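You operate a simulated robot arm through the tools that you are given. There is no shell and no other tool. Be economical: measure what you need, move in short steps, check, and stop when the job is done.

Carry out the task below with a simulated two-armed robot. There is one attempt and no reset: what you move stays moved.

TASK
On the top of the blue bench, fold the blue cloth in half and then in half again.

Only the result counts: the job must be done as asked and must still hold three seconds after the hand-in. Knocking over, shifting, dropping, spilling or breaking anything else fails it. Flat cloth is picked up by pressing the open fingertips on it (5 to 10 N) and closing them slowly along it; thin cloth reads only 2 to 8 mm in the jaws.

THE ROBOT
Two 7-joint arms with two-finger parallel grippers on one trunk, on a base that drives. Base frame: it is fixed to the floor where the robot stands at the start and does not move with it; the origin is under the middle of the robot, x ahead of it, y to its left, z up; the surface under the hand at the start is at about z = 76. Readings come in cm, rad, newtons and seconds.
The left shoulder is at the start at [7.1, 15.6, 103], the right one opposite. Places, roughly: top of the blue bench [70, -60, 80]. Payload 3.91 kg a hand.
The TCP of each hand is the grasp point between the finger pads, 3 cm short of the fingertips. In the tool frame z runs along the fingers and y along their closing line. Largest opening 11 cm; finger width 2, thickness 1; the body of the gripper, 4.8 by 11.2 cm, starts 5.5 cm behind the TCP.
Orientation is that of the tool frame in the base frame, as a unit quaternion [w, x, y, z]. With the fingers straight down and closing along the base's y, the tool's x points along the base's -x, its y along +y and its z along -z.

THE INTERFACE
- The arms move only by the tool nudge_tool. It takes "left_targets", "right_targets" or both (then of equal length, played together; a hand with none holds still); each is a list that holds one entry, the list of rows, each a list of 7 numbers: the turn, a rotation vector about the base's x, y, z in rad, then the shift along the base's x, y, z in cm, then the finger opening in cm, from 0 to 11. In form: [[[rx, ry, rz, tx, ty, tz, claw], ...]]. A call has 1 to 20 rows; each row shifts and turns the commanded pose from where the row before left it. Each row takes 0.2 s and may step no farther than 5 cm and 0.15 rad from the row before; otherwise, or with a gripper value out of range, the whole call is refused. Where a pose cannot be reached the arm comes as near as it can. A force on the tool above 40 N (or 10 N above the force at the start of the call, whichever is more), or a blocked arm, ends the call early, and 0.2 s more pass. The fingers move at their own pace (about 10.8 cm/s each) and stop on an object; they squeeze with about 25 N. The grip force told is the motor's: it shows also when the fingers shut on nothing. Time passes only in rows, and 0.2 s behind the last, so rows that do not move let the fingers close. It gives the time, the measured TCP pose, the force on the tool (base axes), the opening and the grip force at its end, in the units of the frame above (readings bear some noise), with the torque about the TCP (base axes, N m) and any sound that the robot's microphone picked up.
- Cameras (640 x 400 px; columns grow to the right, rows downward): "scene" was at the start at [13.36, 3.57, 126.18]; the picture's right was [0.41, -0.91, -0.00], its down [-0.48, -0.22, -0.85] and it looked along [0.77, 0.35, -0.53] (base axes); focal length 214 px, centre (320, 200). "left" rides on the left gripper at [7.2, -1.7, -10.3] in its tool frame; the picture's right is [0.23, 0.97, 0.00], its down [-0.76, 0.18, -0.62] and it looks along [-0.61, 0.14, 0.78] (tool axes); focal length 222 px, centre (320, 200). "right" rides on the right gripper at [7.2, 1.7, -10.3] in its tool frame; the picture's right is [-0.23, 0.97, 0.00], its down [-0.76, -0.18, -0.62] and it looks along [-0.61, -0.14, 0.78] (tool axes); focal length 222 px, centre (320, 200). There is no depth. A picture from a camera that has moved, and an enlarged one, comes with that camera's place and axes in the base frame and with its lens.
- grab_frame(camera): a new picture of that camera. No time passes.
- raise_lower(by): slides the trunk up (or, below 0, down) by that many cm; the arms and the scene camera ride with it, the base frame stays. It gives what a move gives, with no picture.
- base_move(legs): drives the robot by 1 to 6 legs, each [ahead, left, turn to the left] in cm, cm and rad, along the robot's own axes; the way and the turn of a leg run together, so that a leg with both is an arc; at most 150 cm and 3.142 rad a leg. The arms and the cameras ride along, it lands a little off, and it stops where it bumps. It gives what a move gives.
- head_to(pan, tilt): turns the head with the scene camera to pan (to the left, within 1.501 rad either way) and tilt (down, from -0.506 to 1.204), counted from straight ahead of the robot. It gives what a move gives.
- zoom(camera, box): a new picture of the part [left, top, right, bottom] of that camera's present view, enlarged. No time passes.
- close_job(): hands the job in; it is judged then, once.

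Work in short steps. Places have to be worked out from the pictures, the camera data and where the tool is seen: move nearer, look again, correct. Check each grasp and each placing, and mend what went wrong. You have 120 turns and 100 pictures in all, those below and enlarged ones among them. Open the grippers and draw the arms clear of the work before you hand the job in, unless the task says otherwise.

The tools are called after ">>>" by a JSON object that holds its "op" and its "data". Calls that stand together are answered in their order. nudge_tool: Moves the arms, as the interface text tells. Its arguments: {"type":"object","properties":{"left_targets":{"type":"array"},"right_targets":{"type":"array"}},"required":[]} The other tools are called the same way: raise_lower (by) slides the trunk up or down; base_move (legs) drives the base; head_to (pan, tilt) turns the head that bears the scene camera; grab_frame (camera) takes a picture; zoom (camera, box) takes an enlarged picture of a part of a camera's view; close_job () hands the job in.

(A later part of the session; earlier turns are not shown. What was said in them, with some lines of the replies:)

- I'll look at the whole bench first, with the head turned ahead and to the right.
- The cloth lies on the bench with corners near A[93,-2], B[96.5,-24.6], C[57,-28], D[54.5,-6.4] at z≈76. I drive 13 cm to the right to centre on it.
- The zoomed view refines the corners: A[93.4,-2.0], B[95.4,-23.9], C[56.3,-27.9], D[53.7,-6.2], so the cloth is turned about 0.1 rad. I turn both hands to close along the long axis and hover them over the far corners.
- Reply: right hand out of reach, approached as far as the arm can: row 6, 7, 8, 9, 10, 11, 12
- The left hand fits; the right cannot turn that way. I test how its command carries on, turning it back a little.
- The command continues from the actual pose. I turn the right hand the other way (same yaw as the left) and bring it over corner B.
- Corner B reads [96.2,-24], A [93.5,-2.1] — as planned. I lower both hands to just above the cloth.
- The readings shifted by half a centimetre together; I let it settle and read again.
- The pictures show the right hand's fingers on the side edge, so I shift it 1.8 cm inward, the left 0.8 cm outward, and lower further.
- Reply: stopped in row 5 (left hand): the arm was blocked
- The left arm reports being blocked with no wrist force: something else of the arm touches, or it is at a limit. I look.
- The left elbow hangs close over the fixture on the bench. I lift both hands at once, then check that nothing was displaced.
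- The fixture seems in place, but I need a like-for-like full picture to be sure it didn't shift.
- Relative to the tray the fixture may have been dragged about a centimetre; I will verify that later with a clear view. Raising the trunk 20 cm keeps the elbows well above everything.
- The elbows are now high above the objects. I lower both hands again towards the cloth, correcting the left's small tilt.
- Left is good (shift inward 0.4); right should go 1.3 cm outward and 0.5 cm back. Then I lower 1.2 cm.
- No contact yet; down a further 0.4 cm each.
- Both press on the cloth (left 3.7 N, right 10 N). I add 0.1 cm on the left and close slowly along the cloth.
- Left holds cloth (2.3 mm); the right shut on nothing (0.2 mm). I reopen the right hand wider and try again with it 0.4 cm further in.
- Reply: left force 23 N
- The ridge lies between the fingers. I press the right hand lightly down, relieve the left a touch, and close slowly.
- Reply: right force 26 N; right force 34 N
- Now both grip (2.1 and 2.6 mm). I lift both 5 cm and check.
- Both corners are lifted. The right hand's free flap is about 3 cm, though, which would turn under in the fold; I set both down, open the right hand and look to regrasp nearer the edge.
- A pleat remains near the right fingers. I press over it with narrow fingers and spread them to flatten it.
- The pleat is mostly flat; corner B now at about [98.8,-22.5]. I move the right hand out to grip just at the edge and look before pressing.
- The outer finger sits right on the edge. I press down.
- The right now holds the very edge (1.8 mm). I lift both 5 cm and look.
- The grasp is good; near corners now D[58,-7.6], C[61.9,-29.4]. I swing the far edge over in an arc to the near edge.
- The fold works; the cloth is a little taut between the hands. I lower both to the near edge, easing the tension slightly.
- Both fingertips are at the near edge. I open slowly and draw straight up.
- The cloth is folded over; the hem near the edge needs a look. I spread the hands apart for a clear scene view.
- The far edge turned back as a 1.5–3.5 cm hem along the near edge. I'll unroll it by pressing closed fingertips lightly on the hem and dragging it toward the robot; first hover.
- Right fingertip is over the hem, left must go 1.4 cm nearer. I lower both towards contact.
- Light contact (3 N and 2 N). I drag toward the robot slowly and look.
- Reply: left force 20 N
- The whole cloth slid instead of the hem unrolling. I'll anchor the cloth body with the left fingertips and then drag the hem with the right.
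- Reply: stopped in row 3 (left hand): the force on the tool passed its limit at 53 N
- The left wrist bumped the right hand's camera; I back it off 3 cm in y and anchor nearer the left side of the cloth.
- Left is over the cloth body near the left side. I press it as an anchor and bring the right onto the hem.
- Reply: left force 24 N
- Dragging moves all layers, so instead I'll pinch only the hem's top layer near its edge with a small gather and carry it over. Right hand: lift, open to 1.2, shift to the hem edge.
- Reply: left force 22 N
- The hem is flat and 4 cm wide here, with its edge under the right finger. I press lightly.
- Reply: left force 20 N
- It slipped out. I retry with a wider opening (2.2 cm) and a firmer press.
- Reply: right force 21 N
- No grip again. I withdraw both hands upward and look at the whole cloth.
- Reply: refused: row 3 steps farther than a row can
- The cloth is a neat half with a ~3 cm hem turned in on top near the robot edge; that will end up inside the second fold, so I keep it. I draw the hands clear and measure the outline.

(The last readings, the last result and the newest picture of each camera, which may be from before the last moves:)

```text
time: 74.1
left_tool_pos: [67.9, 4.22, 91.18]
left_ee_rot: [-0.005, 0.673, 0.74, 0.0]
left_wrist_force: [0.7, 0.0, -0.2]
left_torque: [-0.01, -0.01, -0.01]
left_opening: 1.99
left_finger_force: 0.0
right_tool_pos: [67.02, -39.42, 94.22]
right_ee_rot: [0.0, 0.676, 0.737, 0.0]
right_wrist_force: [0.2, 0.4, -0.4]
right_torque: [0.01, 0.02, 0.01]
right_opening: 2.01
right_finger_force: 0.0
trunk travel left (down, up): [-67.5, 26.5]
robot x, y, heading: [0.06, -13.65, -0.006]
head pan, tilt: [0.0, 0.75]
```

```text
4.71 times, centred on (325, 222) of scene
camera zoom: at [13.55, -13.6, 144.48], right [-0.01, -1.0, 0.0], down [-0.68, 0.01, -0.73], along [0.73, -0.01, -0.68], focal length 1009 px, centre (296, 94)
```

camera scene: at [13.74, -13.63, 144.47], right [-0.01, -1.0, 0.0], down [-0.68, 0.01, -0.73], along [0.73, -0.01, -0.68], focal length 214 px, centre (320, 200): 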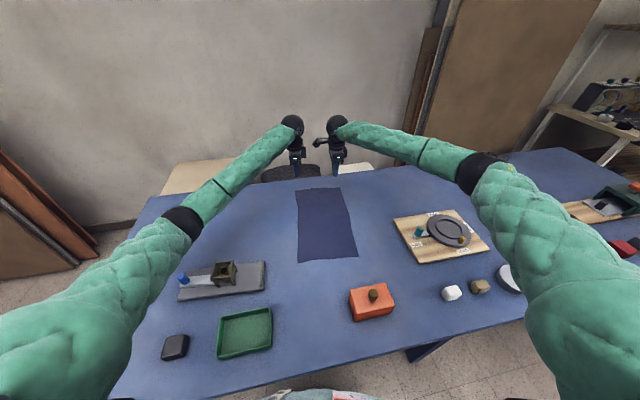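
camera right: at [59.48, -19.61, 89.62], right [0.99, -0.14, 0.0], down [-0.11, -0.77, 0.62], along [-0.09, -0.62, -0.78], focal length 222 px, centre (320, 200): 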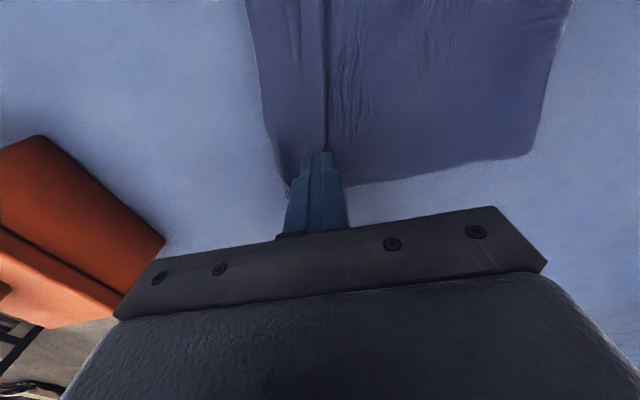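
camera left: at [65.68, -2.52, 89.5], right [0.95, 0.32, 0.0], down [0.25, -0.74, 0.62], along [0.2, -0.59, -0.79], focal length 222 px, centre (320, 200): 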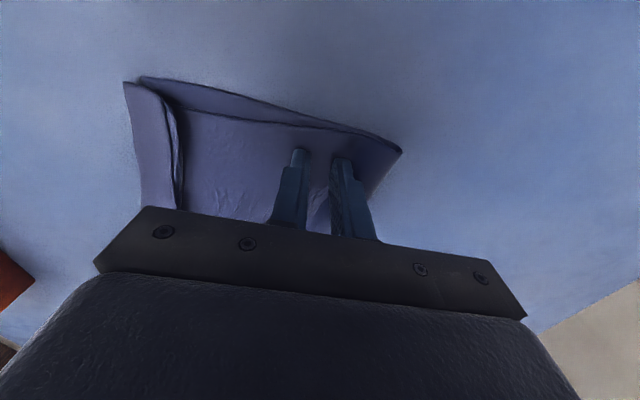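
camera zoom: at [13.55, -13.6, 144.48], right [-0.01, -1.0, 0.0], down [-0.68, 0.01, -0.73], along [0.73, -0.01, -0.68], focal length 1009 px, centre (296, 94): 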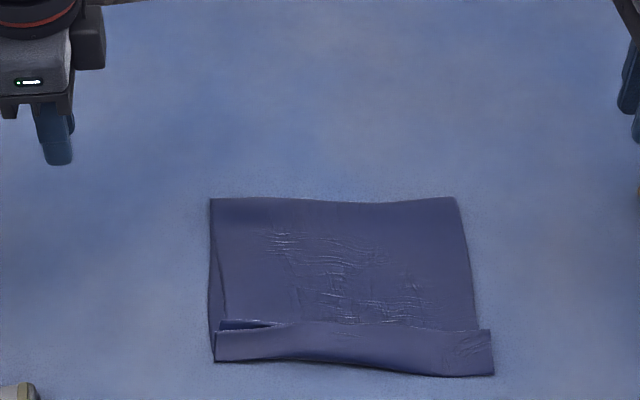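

The half-folded cloth spans x 56–73.3, y −7 to −29, with the fold at x≈73.3. I square the hands and hover at the two ends of the fold edge for the second fold.

>>> {"op": "nudge_tool", "data": {"left_targets": [[[-0.007, -0.007, -0.097, 0.72, -2.64, -1.84, 2.6], [0, 0, 0, 0.72, -2.64, -1.84, 2.6], [0, 0, 0, 0.72, -2.64, -1.84, 2.6], [0, 0, 0, 0.72, -2.64, -1.84, 2.6], [0, 0, 0, 0.72, -2.64, -1.84, 2.6], [0, 0, 0, 0, 0, 0, 2.6]]], "right_targets": [[[0, 0, -0.086, 0.9, 2.62, -2.44, 2.6], [0, 0, 0, 0.9, 2.62, -2.44, 2.6], [0, 0, 0, 0.9, 2.62, -2.44, 2.6], [0, 0, 0, 0.9, 2.62, -2.44, 2.6], [0, 0, 0, 0.9, 2.62, -2.44, 2.6], [0, 0, 0, 0, 0, 0, 2.6]]]}}

>>> {"op": "grab_frame", "data": {"camera": "left"}}

>>> {"op": "grab_frame", "data": {"camera": "right"}}

```text
time: 75.5
left_tool_pos: [71.94, -9.27, 81.9]
left_ee_rot: [0.001, 0.708, 0.706, 0.001]
left_wrist_force: [-0.5, 0.1, -0.4]
left_torque: [0.0, -0.01, 0.02]
left_opening: 2.61
left_finger_force: 0.1
right_tool_pos: [71.67, -26.5, 82.08]
right_ee_rot: [0.001, 0.706, 0.708, 0.001]
right_wrist_force: [-0.3, 0.1, -0.5]
right_torque: [0.01, -0.04, 0.01]
right_opening: 2.58
right_finger_force: 0.1
trunk travel left (down, up): [-67.5, 26.5]
robot x, y, heading: [0.25, -13.55, -0.005]
head pan, tilt: [0.0, 0.75]
```

```text
47 pictures are left
camera left: at [70.15, -2.06, 92.22], right [0.97, 0.23, 0.0], down [0.18, -0.76, 0.62], along [0.14, -0.61, -0.78], focal length 222 px, centre (320, 200)
```

left: 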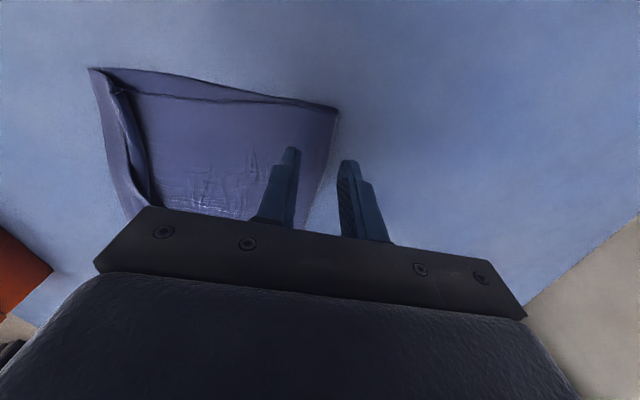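

```text
46 pictures are left
camera right: at [73.32, -19.27, 92.34], right [0.97, -0.23, 0.0], down [-0.18, -0.76, 0.62], along [-0.14, -0.61, -0.78], focal length 222 px, centre (320, 200)
```

right: 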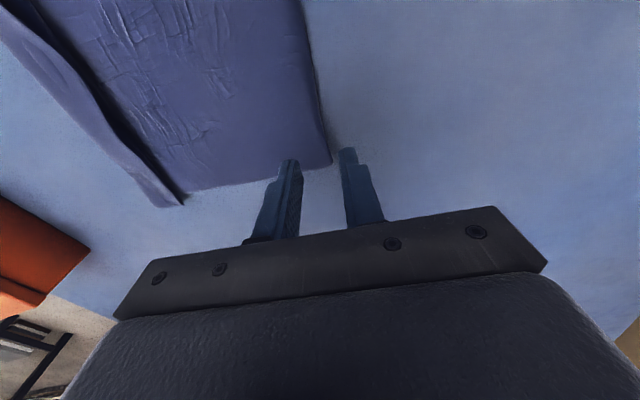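

The fold edge is at x≈72.3; I shift both hands about 1.3 cm nearer and lower.

>>> {"op": "nudge_tool", "data": {"left_targets": [[[0, 0, 0, -0.7, 0.3, 0, 2.6], [0, 0, 0, -0.7, 0.2, 0, 2.6], [0, 0, 0, 0, 0, -1.2, 2.6], [0, 0, 0, 0, 0, -0.9, 2.6], [0, 0, 0, 0, 0, -0.3, 2.6], [0, 0, 0, 0, 0, 0, 2.6]]], "right_targets": [[[0, 0, 0, -0.6, 0, 0, 2.6], [0, 0, 0, -0.6, 0, 0, 2.6], [0, 0, 0, 0, 0, -1.2, 2.6], [0, 0, 0, 0, 0, -0.9, 2.6], [0, 0, 0, 0, 0, -0.3, 2.6], [0, 0, 0, 0, 0, 0, 2.6]]]}}

>>> {"op": "zoom", "data": {"camera": "right", "box": [200, 40, 440, 220]}}

>>> {"op": "zoom", "data": {"camera": "left", "box": [200, 40, 440, 220]}}

```text
time: 76.9
left_tool_pos: [70.25, -8.59, 79.41]
left_ee_rot: [0.001, 0.707, 0.707, 0.001]
left_wrist_force: [0.1, -0.2, 0.2]
left_torque: [0.0, 0.01, 0.02]
left_opening: 2.57
left_finger_force: 0.0
right_tool_pos: [70.48, -26.23, 79.31]
right_ee_rot: [0.001, 0.707, 0.708, 0.0]
right_wrist_force: [0.6, 0.2, 0.2]
right_torque: [0.02, -0.01, -0.01]
right_opening: 2.58
right_finger_force: 0.0
trunk travel left (down, up): [-67.5, 26.5]
robot x, y, heading: [0.08, -13.59, -0.009]
head pan, tilt: [0.0, 0.75]
```

```text
2.22 times, centred on (320, 130) of right
camera zoom: at [72.22, -18.99, 89.59], right [0.97, -0.23, 0.0], down [-0.18, -0.76, 0.62], along [-0.14, -0.61, -0.78], focal length 494 px, centre (320, 356)
```

zoom: 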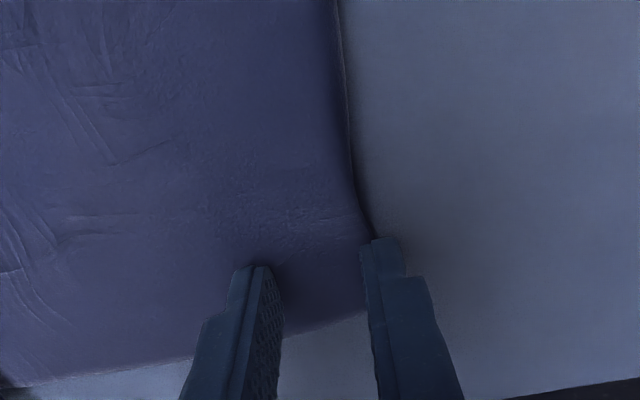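

```text
2.22 times, centred on (320, 130) of left
camera zoom: at [68.65, -1.35, 89.78], right [0.97, 0.23, 0.0], down [0.18, -0.76, 0.62], along [0.14, -0.61, -0.78], focal length 494 px, centre (320, 356)
```

zoom: 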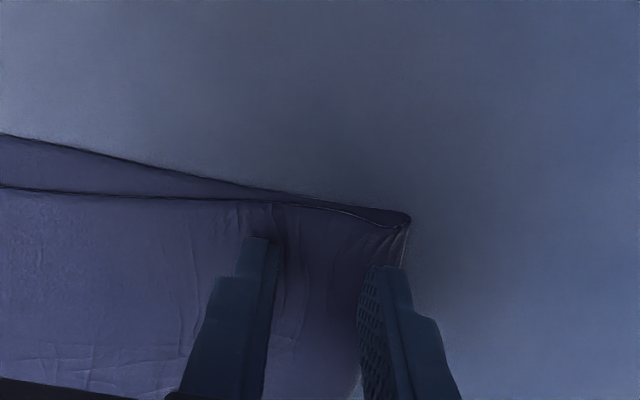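

Both outer fingers are on the fold edge. I press a little more.

>>> {"op": "nudge_tool", "data": {"left_targets": [[[0, 0, 0, 0, 0, -0.15, 2.6], [0, 0, 0, 0, 0, -0.05, 2.6], [0, 0, 0, 0, 0, 0, 2.6]]], "right_targets": [[[0, 0, 0, 0, 0, -0.1, 2.6], [0, 0, 0, 0, 0, -0.05, 2.6], [0, 0, 0, 0, 0, 0, 2.6]]]}}

```text
time: 77.7
left_tool_pos: [70.33, -8.64, 79.38]
left_ee_rot: [0.0, 0.707, 0.707, 0.0]
left_wrist_force: [0.5, 0.2, 0.1]
left_torque: [0.04, 0.02, 0.01]
left_opening: 2.57
left_finger_force: 0.0
right_tool_pos: [70.48, -26.12, 79.2]
right_ee_rot: [0.002, 0.706, 0.708, 0.0]
right_wrist_force: [0.1, -1.0, 6.5]
right_torque: [-0.12, 0.06, -0.02]
right_opening: 2.55
right_finger_force: 0.0
trunk travel left (down, up): [-67.5, 26.5]
robot x, y, heading: [0.15, -13.82, -0.003]
head pan, tilt: [0.0, 0.75]
```

>>> {"op": "nudge_tool", "data": {"left_targets": [[[0, 0, 0, 0, 0, -0.12, 2.6], [0, 0, 0, 0, 0, -0.03, 2.6], [0, 0, 0, 0, 0, 0, 2.6]]], "right_targets": [[[0, 0, 0, 0, 0, -0.02, 2.6], [0, 0, 0, 0, 0, 0, 2.6], [0, 0, 0, 0, 0, 0, 2.6]]]}}

```text
time: 78.5
left_tool_pos: [70.22, -8.58, 79.24]
left_ee_rot: [0.001, 0.707, 0.707, 0.001]
left_wrist_force: [0.7, 0.3, 5.3]
left_torque: [0.04, -0.02, -0.02]
left_opening: 2.58
left_finger_force: 0.1
right_tool_pos: [70.47, -26.17, 79.3]
right_ee_rot: [0.002, 0.706, 0.708, 0.001]
right_wrist_force: [2.0, -1.1, 8.6]
right_torque: [-0.06, 0.08, 0.05]
right_opening: 2.55
right_finger_force: 0.0
trunk travel left (down, up): [-67.5, 26.5]
robot x, y, heading: [0.21, -13.19, -0.003]
head pan, tilt: [0.0, 0.75]
```

Press is right (5 and 9 N). I close both slowly.

>>> {"op": "nudge_tool", "data": {"left_targets": [[[0, 0, 0, 0, 0, -0.02, 2.5], [0, 0, 0, 0, 0, 0, 2.3], [0, 0, 0, 0, 0, 0, 2.1], [0, 0, 0, 0, 0, 0, 1.9], [0, 0, 0, 0, 0, 0, 1.7], [0, 0, 0, 0, 0, 0, 1.5], [0, 0, 0, 0, 0, 0, 1.3], [0, 0, 0, 0, 0, 0, 1.1], [0, 0, 0, 0, 0, 0, 0.9], [0, 0, 0, 0, 0, 0, 0.7], [0, 0, 0, 0, 0, 0, 0.5], [0, 0, 0, 0, 0, 0, 0.3], [0, 0, 0, 0, 0, 0, 0.1], [0, 0, 0, 0, 0, 0, 0], [0, 0, 0, 0, 0, 0, 0], [0, 0, 0, 0, 0, 0, 0]]], "right_targets": [[[0, 0, 0, 0, 0, 0, 2.5], [0, 0, 0, 0, 0, 0, 2.3], [0, 0, 0, 0, 0, 0, 2.1], [0, 0, 0, 0, 0, 0, 1.9], [0, 0, 0, 0, 0, 0, 1.7], [0, 0, 0, 0, 0, 0, 1.5], [0, 0, 0, 0, 0, 0, 1.3], [0, 0, 0, 0, 0, 0, 1.1], [0, 0, 0, 0, 0, 0, 0.9], [0, 0, 0, 0, 0, 0, 0.7], [0, 0, 0, 0, 0, 0, 0.5], [0, 0, 0, 0, 0, 0, 0.3], [0, 0, 0, 0, 0, 0, 0.1], [0, 0, 0, 0, 0, 0, 0], [0, 0, 0, 0, 0, 0, 0], [0, 0, 0, 0, 0, 0, 0]]]}}

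>>> {"op": "zoom", "data": {"camera": "right", "box": [200, 40, 440, 220]}}

>>> {"op": "zoom", "data": {"camera": "left", "box": [200, 40, 440, 220]}}

```text
time: 81.9
left_tool_pos: [70.33, -8.63, 79.19]
left_ee_rot: [0.001, 0.708, 0.707, 0.001]
left_wrist_force: [0.0, 0.2, 4.4]
left_torque: [0.05, 0.01, -0.03]
left_opening: 0.14
left_finger_force: 24.6
right_tool_pos: [70.25, -26.13, 79.34]
right_ee_rot: [0.003, 0.707, 0.708, 0.0]
right_wrist_force: [-0.8, 0.9, 11.5]
right_torque: [-0.02, 0.03, -0.04]
right_opening: 0.5
right_finger_force: 25.1
trunk travel left (down, up): [-67.5, 26.5]
robot x, y, heading: [0.35, -13.52, -0.007]
head pan, tilt: [0.0, 0.75]
```

```text
2.22 times, centred on (320, 130) of right
camera zoom: at [72.06, -18.9, 89.49], right [0.97, -0.23, 0.0], down [-0.18, -0.76, 0.62], along [-0.14, -0.61, -0.78], focal length 494 px, centre (320, 356)
```

zoom: 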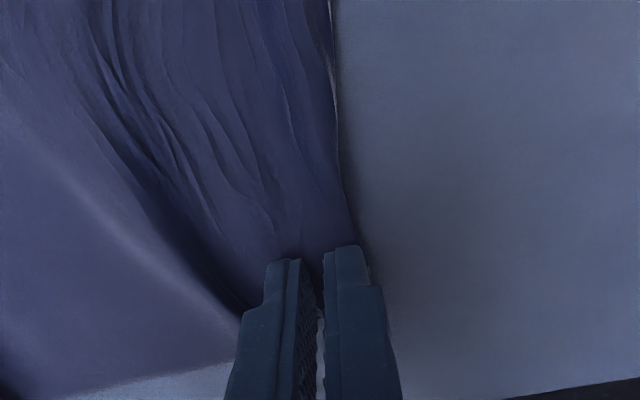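

```text
2.22 times, centred on (320, 130) of left
camera zoom: at [68.56, -1.41, 89.5], right [0.97, 0.23, 0.0], down [0.18, -0.76, 0.62], along [0.14, -0.61, -0.78], focal length 494 px, centre (320, 356)
```

zoom: 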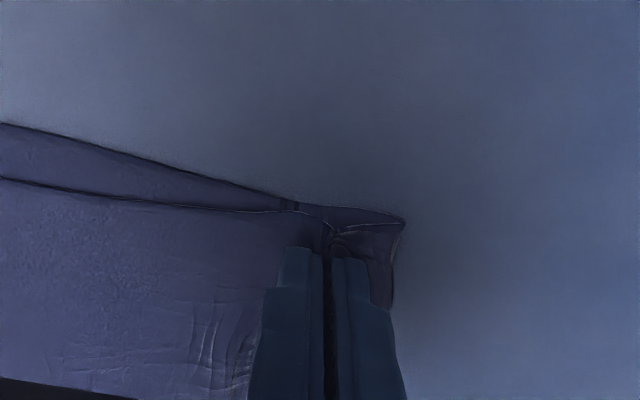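

Right holds both layers (5 mm), left a thin ridge (1.4 mm). I lift 3 cm and check.

>>> {"op": "nudge_tool", "data": {"left_targets": [[[0, 0, 0, 0, 0, 1, 0], [0, 0, 0, 0, 0, 1, 0], [0, 0, 0, 0, 0, 1, 0]]], "right_targets": [[[0, 0, 0, 0, 0, 1, 0], [0, 0, 0, 0, 0, 1, 0], [0, 0, 0, 0, 0, 1, 0]]]}}

>>> {"op": "grab_frame", "data": {"camera": "right"}}

>>> {"op": "grab_frame", "data": {"camera": "left"}}

```text
time: 82.7
left_tool_pos: [70.4, -8.67, 82.15]
left_ee_rot: [0.0, 0.709, 0.706, 0.0]
left_wrist_force: [-0.2, -1.5, 0.4]
left_torque: [-0.01, 0.01, 0.01]
left_opening: 0.14
left_finger_force: 25.1
right_tool_pos: [70.42, -26.03, 82.16]
right_ee_rot: [0.001, 0.706, 0.708, 0.001]
right_wrist_force: [0.3, 0.6, 0.5]
right_torque: [0.07, 0.01, 0.0]
right_opening: 0.19
right_finger_force: 24.7
trunk travel left (down, up): [-67.5, 26.5]
robot x, y, heading: [0.29, -13.79, -0.006]
head pan, tilt: [0.0, 0.75]
```

```text
41 pictures are left
camera right: at [72.09, -18.95, 92.37], right [0.97, -0.23, 0.0], down [-0.18, -0.76, 0.62], along [-0.14, -0.61, -0.78], focal length 222 px, centre (320, 200)
```

right: 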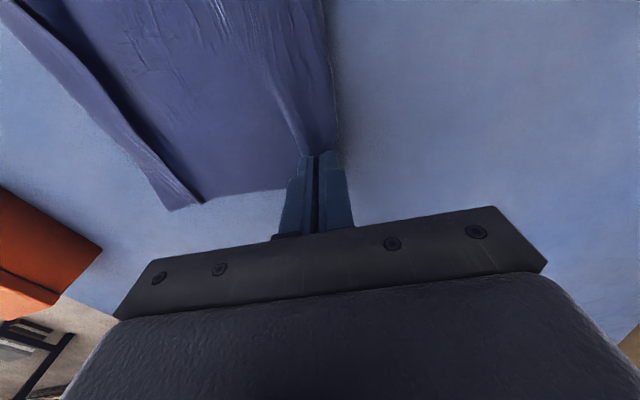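

```text
40 pictures are left
camera left: at [68.66, -1.43, 92.36], right [0.97, 0.23, 0.0], down [0.18, -0.76, 0.62], along [0.14, -0.61, -0.78], focal length 222 px, centre (320, 200)
```

left: 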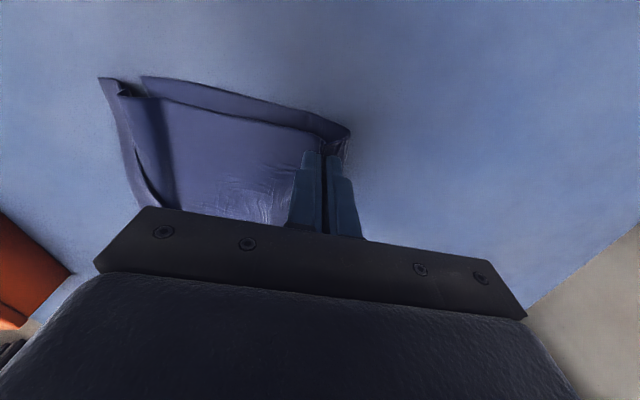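

The fold edge is up at both ends. I swing it over in a low arc towards the near edge.

>>> {"op": "nudge_tool", "data": {"left_targets": [[[0, 0, 0, -0.5, -0.07, 1.7, 0], [0, 0, 0, -0.6, -0.07, 1.7, 0], [0, 0, 0, -0.7, -0.07, 1.7, 0], [0, 0, 0, -1.5, -0.07, 0, 0], [0, 0, 0, -1.5, -0.07, 0, 0], [0, 0, 0, -1.5, -0.07, 0, 0], [0, 0, 0, -1.5, -0.07, 0, 0], [0, 0, 0, -1.5, -0.07, -0.5, 0], [0, 0, 0, -1.5, -0.07, -0.5, 0], [0, 0, 0, -0.5, 0, -1.5, 0], [0, 0, 0, -0.5, 0, -1.5, 0], [0, 0, 0, -0.5, 0, -1.0, 0]]], "right_targets": [[[0, 0, 0, -0.5, -0.07, 1.7, 0], [0, 0, 0, -0.6, -0.07, 1.7, 0], [0, 0, 0, -0.7, -0.07, 1.7, 0], [0, 0, 0, -1.5, -0.07, 0, 0], [0, 0, 0, -1.5, -0.07, 0, 0], [0, 0, 0, -1.5, -0.07, 0, 0], [0, 0, 0, -1.5, -0.07, 0, 0], [0, 0, 0, -1.5, -0.07, -0.5, 0], [0, 0, 0, -1.5, -0.07, -0.5, 0], [0, 0, 0, -0.5, 0, -1.5, 0], [0, 0, 0, -0.5, 0, -1.5, 0], [0, 0, 0, -0.5, 0, -1.0, 0]]]}}

>>> {"op": "zoom", "data": {"camera": "scene", "box": [260, 180, 390, 265]}}

>>> {"op": "grab_frame", "data": {"camera": "right"}}

>>> {"op": "grab_frame", "data": {"camera": "left"}}

```text
time: 85.3
left_tool_pos: [58.14, -9.28, 82.33]
left_ee_rot: [0.0, 0.708, 0.706, 0.001]
left_wrist_force: [-0.1, -0.3, -0.4]
left_torque: [-0.03, 0.0, 0.01]
left_opening: 0.15
left_finger_force: 25.1
right_tool_pos: [58.28, -26.86, 82.22]
right_ee_rot: [0.001, 0.707, 0.707, 0.0]
right_wrist_force: [-0.2, 0.2, 0.3]
right_torque: [-0.01, 0.04, 0.02]
right_opening: 0.18
right_finger_force: 25.0
trunk travel left (down, up): [-67.5, 26.5]
robot x, y, heading: [0.01, -13.37, -0.006]
head pan, tilt: [0.0, 0.75]
```

```text
4.71 times, centred on (325, 222) of scene
camera zoom: at [13.6, -13.64, 144.48], right [-0.01, -1.0, 0.0], down [-0.68, 0.01, -0.73], along [0.73, -0.01, -0.68], focal length 1009 px, centre (296, 94)
```

zoom: 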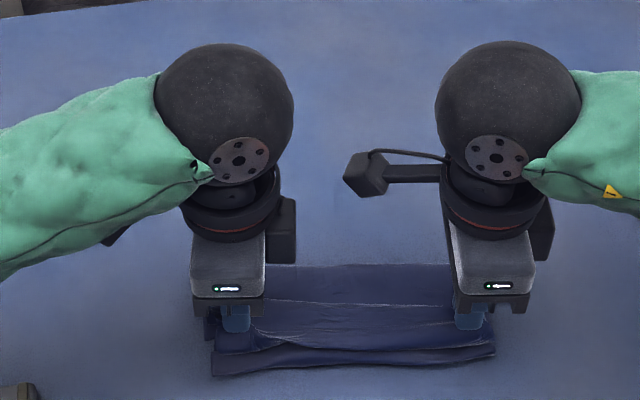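

```text
38 pictures are left
camera right: at [59.86, -19.6, 92.51], right [0.97, -0.23, 0.0], down [-0.18, -0.76, 0.62], along [-0.14, -0.61, -0.78], focal length 222 px, centre (320, 200)
```

right: 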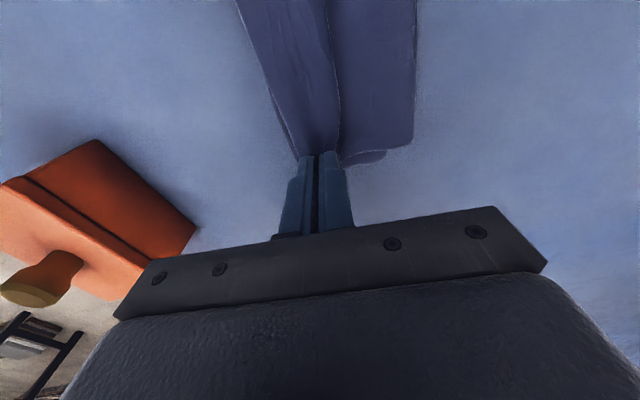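

```text
37 pictures are left
camera left: at [56.37, -2.13, 92.51], right [0.97, 0.23, 0.0], down [0.18, -0.76, 0.62], along [0.14, -0.61, -0.78], focal length 222 px, centre (320, 200)
```

left: 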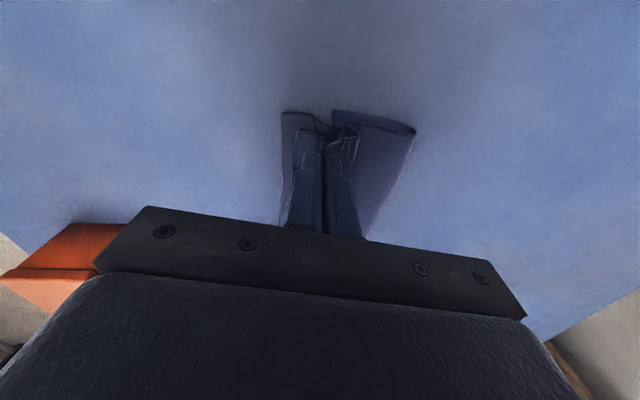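

The strip has formed: far edge at x≈66, near edge ≈55.5. I lower the pinched edge and release gently.

>>> {"op": "nudge_tool", "data": {"left_targets": [[[0, 0, 0, -0.4, 0, -0.9, 0], [0, 0, 0, -0.4, 0, -0.8, 0], [0, 0, 0, 0, 0, -0.6, 0], [0, 0, 0, 0, 0, 0, 0], [0, 0, 0, 0, 0, 0, 0.5], [0, 0, 0, 0, 0, 0, 1.0], [0, 0, 0, 0, 0, 0, 1.4], [0, 0, 0, 0, 0, 0, 1.4], [0, 0, 0, 0, 0, 1, 1.4], [0, 0, 0, 0, 0, 2, 1.4], [0, 0, 0, 0, 0, 3, 1.4], [0, 0, 0, 0, 1, 4, 1.4], [0, 0, 0, 1, 4, 2, 1.4], [0, 0, 0, 1, 4, 0, 1.4], [0, 0, 0, 1, 4, 0, 1.4]]], "right_targets": [[[0, 0, 0, -0.4, 0, -0.9, 0], [0, 0, 0, -0.4, 0, -0.8, 0], [0, 0, 0, 0, 0, -0.6, 0], [0, 0, 0, 0, 0, 0, 0], [0, 0, 0, 0, 0, 0, 0.5], [0, 0, 0, 0, 0, 0, 1.0], [0, 0, 0, 0, 0, 0, 1.4], [0, 0, 0, 0, 0, 0, 1.4], [0, 0, 0, 0, 0, 1, 1.4], [0, 0, 0, 0, 0, 2, 1.4], [0, 0, 0, 0, 0, 3, 1.4], [0, 0, 0, 0, -1, 4, 1.4], [0, 0, 0, 1, -4, 2, 1.4], [0, 0, 0, 1, -4, 0, 1.4], [0, 0, 0, 1, -4, 0, 1.4]]]}}

>>> {"op": "zoom", "data": {"camera": "scene", "box": [260, 180, 390, 265]}}

```text
time: 88.5
left_tool_pos: [60.73, 3.66, 92.12]
left_ee_rot: [0.0, 0.708, 0.706, 0.0]
left_wrist_force: [0.2, 0.1, -0.5]
left_torque: [-0.01, -0.05, 0.0]
left_opening: 1.4
left_finger_force: 0.2
right_tool_pos: [60.26, -39.52, 92.11]
right_ee_rot: [0.001, 0.706, 0.708, 0.0]
right_wrist_force: [-0.4, -0.5, 0.1]
right_torque: [0.02, 0.02, 0.01]
right_opening: 1.41
right_finger_force: 0.0
trunk travel left (down, up): [-67.5, 26.5]
robot x, y, heading: [-0.04, -13.98, -0.008]
head pan, tilt: [0.0, 0.75]
```

```text
4.71 times, centred on (325, 222) of scene
camera zoom: at [13.47, -13.62, 144.49], right [-0.01, -1.0, 0.0], down [-0.68, 0.01, -0.73], along [0.73, -0.01, -0.68], focal length 1009 px, centre (296, 94)
```

zoom: 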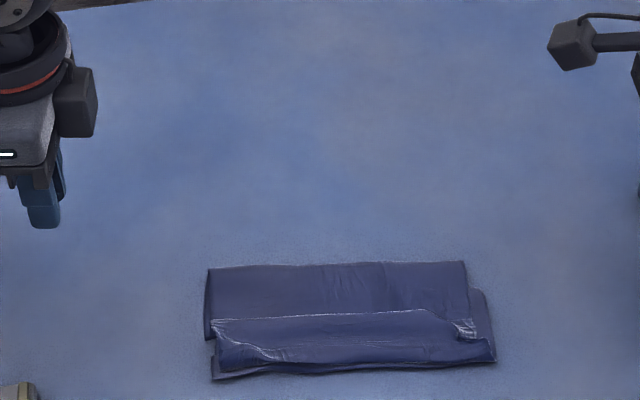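

The cloth is now a neat four-layer strip, about 10.5 × 22 cm. Next I verify that the fixture the elbow came near to has not moved.

>>> {"op": "zoom", "data": {"camera": "scene", "box": [150, 230, 310, 330]}}

```text
4.00 times, centred on (230, 280) of scene
camera zoom: at [13.47, -13.62, 144.49], right [-0.01, -1.0, 0.0], down [-0.68, 0.01, -0.73], along [0.73, -0.01, -0.68], focal length 858 px, centre (680, -120)
```

zoom: 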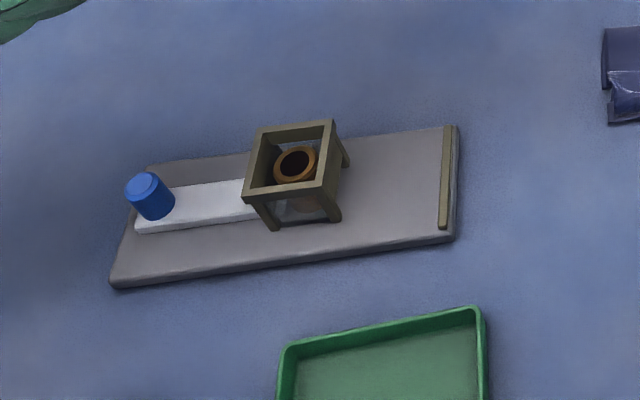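

Comparing with the first pictures (same tray corner agrees), the fixture's right end has been dragged about 2 cm toward the robot. I'll push it back gently. First raise the arms and turn the left hand back to yaw 0.

>>> {"op": "nudge_tool", "data": {"left_targets": [[[0, 0, 0.1428, 0, 0, 1, 0], [0, 0, 0.1428, 0, 0, 1, 0], [0, 0, 0.1428, 0, 0, 1, 0], [0, 0, 0.1428, 0, 0, 1, 0], [0, 0, 0.1428, 0, 0, 1, 0], [0, 0, 0.1428, 0, 0, 1, 0], [0, 0, 0.1428, 0, 0, 1, 0], [0, 0, 0.1428, 0, 0, 1, 0], [0, 0, 0.1428, 0, 0, 0, 0], [0, 0, 0.1428, 0, 0, 0, 0], [0, 0, 0.1428, 0, 0, 0, 0]]], "right_targets": [[[0, 0, 0, 0, 0, 1, 2], [0, 0, 0, 0, 0, 1, 2], [0, 0, 0, 0, 0, 1, 2], [0, 0, 0, 0, 0, 1, 2], [0, 0, 0, 0, 0, 1, 2], [0, 0, 0, 0, 0, 1, 2], [0, 0, 0, 0, 0, 1, 2], [0, 0, 0, 0, 0, 1, 2], [0, 0, 0, 0, 0, 1, 2], [0, 0, 0, 0, 0, 1, 2], [0, 0, 0, 0, 0, 1, 2]]]}}

>>> {"op": "base_move", "data": {"legs": [[-15, 0, 0], [0, 13.5, 0]]}}

>>> {"op": "head_to", "data": {"pan": 0.3, "tilt": 0.8}}

>>> {"op": "grab_frame", "data": {"camera": "scene"}}

```text
time: 90.9
left_tool_pos: [60.3, 3.74, 100.09]
left_ee_rot: [0.0, 0.0, 1.0, 0.0]
left_wrist_force: [0.3, 0.2, 0.2]
left_torque: [0.01, 0.01, 0.01]
left_opening: 0.02
left_finger_force: 25.2
right_tool_pos: [60.15, -39.87, 102.95]
right_ee_rot: [0.001, 0.707, 0.708, 0.0]
right_wrist_force: [-0.5, 0.4, -0.5]
right_torque: [0.02, 0.0, -0.04]
right_opening: 1.98
right_finger_force: 0.0
trunk travel left (down, up): [-67.5, 26.5]
robot x, y, heading: [0.19, -13.6, -0.007]
head pan, tilt: [0.0, 0.75]
```

```text
time: 93.2
left_tool_pos: [45.76, 17.09, 100.07]
left_ee_rot: [0.001, 0.006, 1.0, 0.0]
left_wrist_force: [0.6, 0.0, 0.1]
left_torque: [0.0, -0.05, 0.01]
left_opening: 0.0
left_finger_force: 24.8
right_tool_pos: [45.18, -26.73, 102.81]
right_ee_rot: [0.002, 0.71, 0.705, 0.0]
right_wrist_force: [0.4, 0.2, 1.4]
right_torque: [0.01, -0.02, 0.0]
right_opening: 2.01
right_finger_force: 0.2
trunk travel left (down, up): [-67.5, 26.5]
robot x, y, heading: [-14.41, 0.13, -0.019]
head pan, tilt: [0.0, 0.75]
```

```text
time: 94.0
left_tool_pos: [45.86, 16.82, 100.05]
left_ee_rot: [0.0, 0.006, 1.0, 0.0]
left_wrist_force: [-0.7, 0.3, 0.2]
left_torque: [0.04, 0.0, 0.07]
left_opening: 0.0
left_finger_force: 24.6
right_tool_pos: [45.22, -26.94, 102.72]
right_ee_rot: [0.0, 0.711, 0.704, 0.0]
right_wrist_force: [0.7, 0.3, -0.1]
right_torque: [0.01, 0.03, 0.02]
right_opening: 1.99
right_finger_force: 0.0
trunk travel left (down, up): [-67.5, 26.5]
robot x, y, heading: [-14.72, 0.15, -0.021]
head pan, tilt: [0.3, 0.799]
```

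```text
34 pictures are left
camera scene: at [-1.61, 2.21, 144.08], right [0.28, -0.96, 0.0], down [-0.69, -0.2, -0.7], along [0.67, 0.19, -0.72], focal length 214 px, centre (320, 200)
```

scene: 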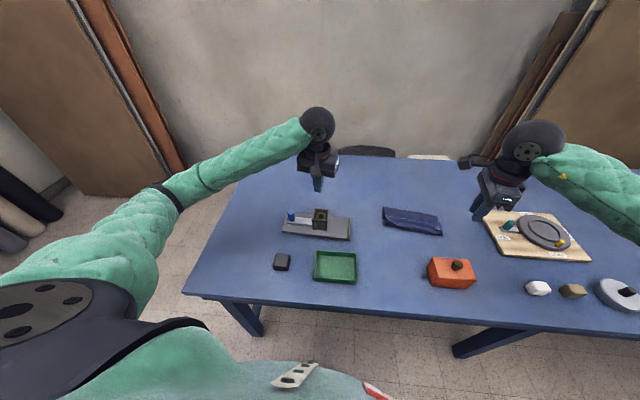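

I move the left fingertips over the gap between tray and fixture, still high, and look down.

>>> {"op": "nudge_tool", "data": {"left_targets": [[[0, 0, 0, -2.5, -0.4, 0, 0], [0, 0, 0, -2.9, -0.4, 0, 0], [0, 0, 0, 0, 0, -4, 0], [0, 0, 0, 0, 0, -4, 0], [0, 0, 0, 0, 0, -4, 0], [0, 0, 0, 0, 0, 0, 0]]]}}

>>> {"op": "grab_frame", "data": {"camera": "left"}}

>>> {"op": "zoom", "data": {"camera": "scene", "box": [230, 170, 390, 290]}}

```text
time: 95.4
left_tool_pos: [40.4, 15.89, 87.96]
left_ee_rot: [0.0, 0.006, 1.0, 0.001]
left_wrist_force: [-0.6, 0.5, 0.3]
left_torque: [0.01, -0.02, 0.02]
left_opening: 0.0
left_finger_force: 25.3
right_tool_pos: [45.23, -26.85, 102.86]
right_ee_rot: [0.001, 0.71, 0.704, 0.001]
right_wrist_force: [0.7, -0.2, 0.5]
right_torque: [0.0, 0.04, 0.03]
right_opening: 2.01
right_finger_force: 0.1
trunk travel left (down, up): [-67.5, 26.5]
robot x, y, heading: [-14.22, 0.32, -0.02]
head pan, tilt: [0.3, 0.799]
```

```text
33 pictures are left
camera left: at [33.2, 14.19, 98.25], right [-0.22, 0.98, 0.0], down [0.76, 0.17, 0.62], along [0.61, 0.14, -0.78], focal length 222 px, centre (320, 200)
```

left: 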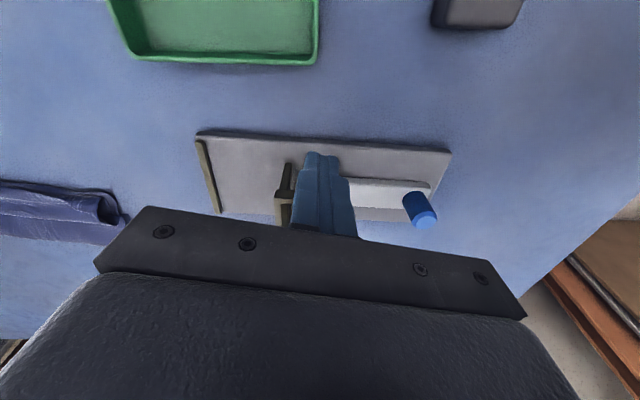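

```text
3.33 times, centred on (310, 230) of scene
camera zoom: at [-1.64, 2.25, 144.08], right [0.28, -0.96, 0.0], down [-0.69, -0.2, -0.7], along [0.67, 0.19, -0.72], focal length 715 px, centre (353, 100)
```

zoom: 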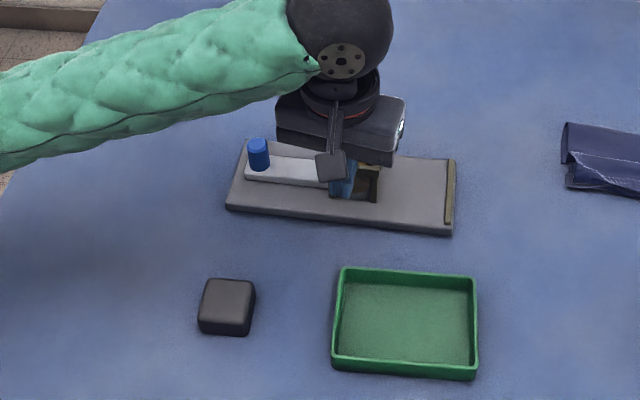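

The plate's near edge runs from [44.5,4] to [40.7,30.5]; originally about [46.8,4] to [41.9,30]. I lower the closed fingertips in front of it and push about 1.3 cm beyond contact at y≈15.5.

>>> {"op": "nudge_tool", "data": {"left_targets": [[[0, 0, 0, 0, -0.3, -3, 0], [0, 0, 0, 0, 0, -3, 0], [0, 0, 0, 0, 0, -1.5, 0], [0, 0, 0, 0, 0, -0.7, 0], [0, 0, 0, 0.5, 0, 0, 0], [0, 0, 0, 0.4, 0, 0, 0], [0, 0, 0, 0.3, 0, 0, 0], [0, 0, 0, 0.3, 0, 0, 0], [0, 0, 0, 0.3, 0, 0, 0], [0, 0, 0, 0.3, 0, 0, 0], [0, 0, 0, 0.3, 0, 0, 0], [0, 0, 0, 0.3, 0, 0, 0], [0, 0, 0, 0, 0, 0, 0]]]}}

>>> {"op": "grab_frame", "data": {"camera": "left"}}

>>> {"op": "zoom", "data": {"camera": "scene", "box": [230, 170, 390, 290]}}

```text
time: 98.2
left_tool_pos: [43.0, 15.68, 79.89]
left_ee_rot: [0.0, 0.006, 1.0, 0.0]
left_wrist_force: [-10.1, 0.9, 5.4]
left_torque: [0.05, 0.23, 0.08]
left_opening: 0.0
left_finger_force: 25.0
right_tool_pos: [45.15, -26.89, 102.94]
right_ee_rot: [0.002, 0.71, 0.704, 0.001]
right_wrist_force: [0.2, -0.3, 0.6]
right_torque: [-0.01, 0.04, -0.02]
right_opening: 2.0
right_finger_force: 0.1
trunk travel left (down, up): [-67.5, 26.5]
robot x, y, heading: [-14.88, 0.62, -0.018]
head pan, tilt: [0.3, 0.799]
```

```text
31 pictures are left
camera left: at [35.71, 14.02, 90.09], right [-0.22, 0.98, 0.0], down [0.76, 0.17, 0.62], along [0.61, 0.14, -0.78], focal length 222 px, centre (320, 200)
```

left: 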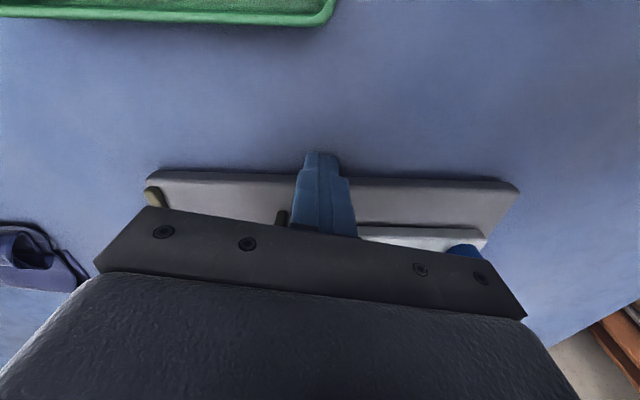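

```text
3.33 times, centred on (310, 230) of scene
camera zoom: at [-1.75, 2.28, 144.08], right [0.28, -0.96, 0.0], down [-0.69, -0.2, -0.7], along [0.67, 0.19, -0.72], focal length 715 px, centre (353, 100)
```

zoom: 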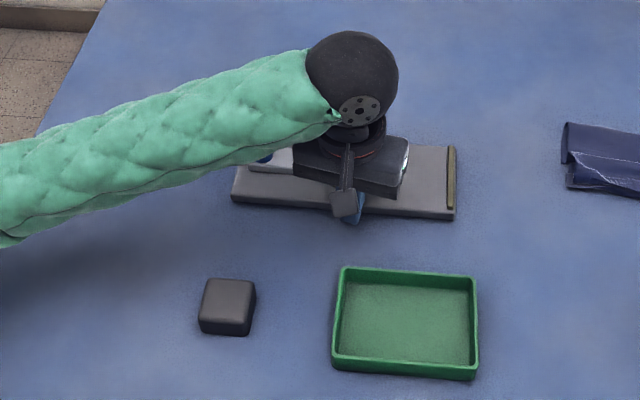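

The fixture is back: near edge now from [46.6,4.1] to [41.7,29.1], matching the original. I withdraw the fingers backward and up.

>>> {"op": "nudge_tool", "data": {"left_targets": [[[0, 0, 0, -0.6, 0, 0, 0], [0, 0, 0, -0.8, 0, 0, 0], [0, 0, 0, 0, 0, 2, 0], [0, 0, 0, 0, 0, 4, 0], [0, 0, 0, 0, 0, 4.5, 0], [0, 0, 0, 0, 0, 4.5, 0], [0, 0, 0, 0, 0, 4.5, 3], [0, 0, 0, 0, 3, 2, 6], [0, 0, 0, 0, 4, 0, 6], [0, 0, 0, 0, 4, 0, 6]]]}}

>>> {"op": "zoom", "data": {"camera": "scene", "box": [230, 170, 390, 290]}}

>>> {"op": "zoom", "data": {"camera": "scene", "box": [360, 190, 470, 260]}}

```text
time: 100.4
left_tool_pos: [41.94, 26.85, 101.45]
left_ee_rot: [0.001, 0.007, 1.0, 0.001]
left_wrist_force: [0.1, -0.5, 0.2]
left_torque: [-0.03, -0.01, 0.01]
left_opening: 5.97
left_finger_force: 0.1
right_tool_pos: [45.19, -26.82, 102.93]
right_ee_rot: [0.002, 0.71, 0.704, 0.0]
right_wrist_force: [-0.8, -0.4, 0.5]
right_torque: [-0.03, -0.01, 0.0]
right_opening: 1.99
right_finger_force: 0.0
trunk travel left (down, up): [-67.5, 26.5]
robot x, y, heading: [-14.56, 0.14, -0.02]
head pan, tilt: [0.3, 0.799]
```

```text
3.33 times, centred on (310, 230) of scene
camera zoom: at [-1.74, 2.39, 144.09], right [0.28, -0.96, 0.0], down [-0.69, -0.2, -0.7], along [0.67, 0.19, -0.72], focal length 715 px, centre (353, 100)
```

zoom: 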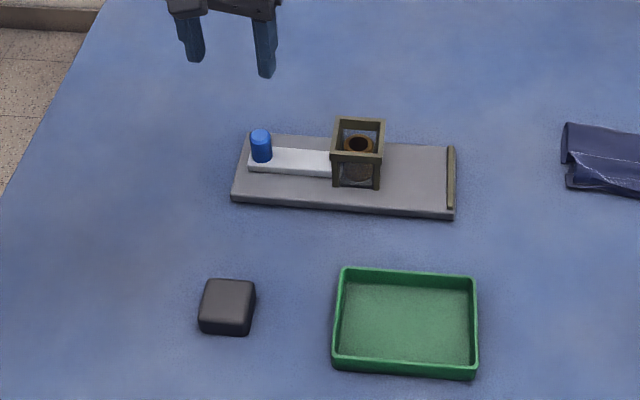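

```text
5.71 times, centred on (415, 225) of scene
camera zoom: at [-1.74, 2.39, 144.09], right [0.28, -0.96, 0.0], down [-0.69, -0.2, -0.7], along [0.67, 0.19, -0.72], focal length 1226 px, centre (-223, 57)
```

zoom: 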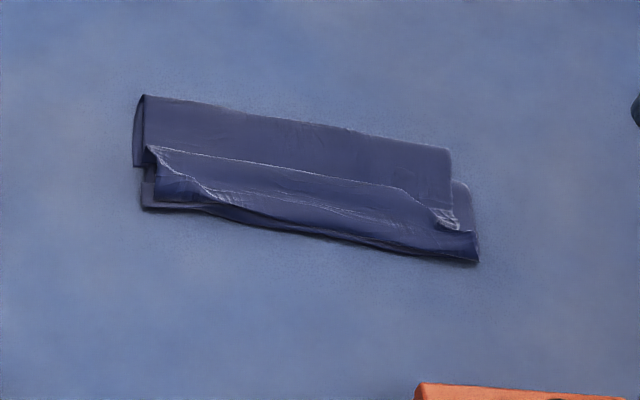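

The fixture is restored, and the cloth lies as a four-layer strip about 10.5 × 22 cm. Both arms are clear with grippers open, so I hand in.

>>> {"op": "close_job", "data": {}}

```text
The job is handed in.
```

I folded the blue cloth in half and in half again on the bench, and handed the job in. It now lies as a strip of about 10.5 × 22 cm, down from about 40 × 22 cm. Two things are not perfect:

- **Fold quality:** both folds run the same way, so the result is a strip rather than a quarter-size rectangle. The first fold left a hem of about 3–4 cm turned in, and the second a flap of about 4–5 cm turned back on top. I tried to unroll the first hem but could not.
- **Fixture moved:** while I was reaching, the left elbow dragged the gray fixture (the plate with the square frame and blue knob) about 2 cm toward the robot. I pushed it back, and its plate edge now measures within about 1 cm of where it started. I saw nothing else on the bench move.
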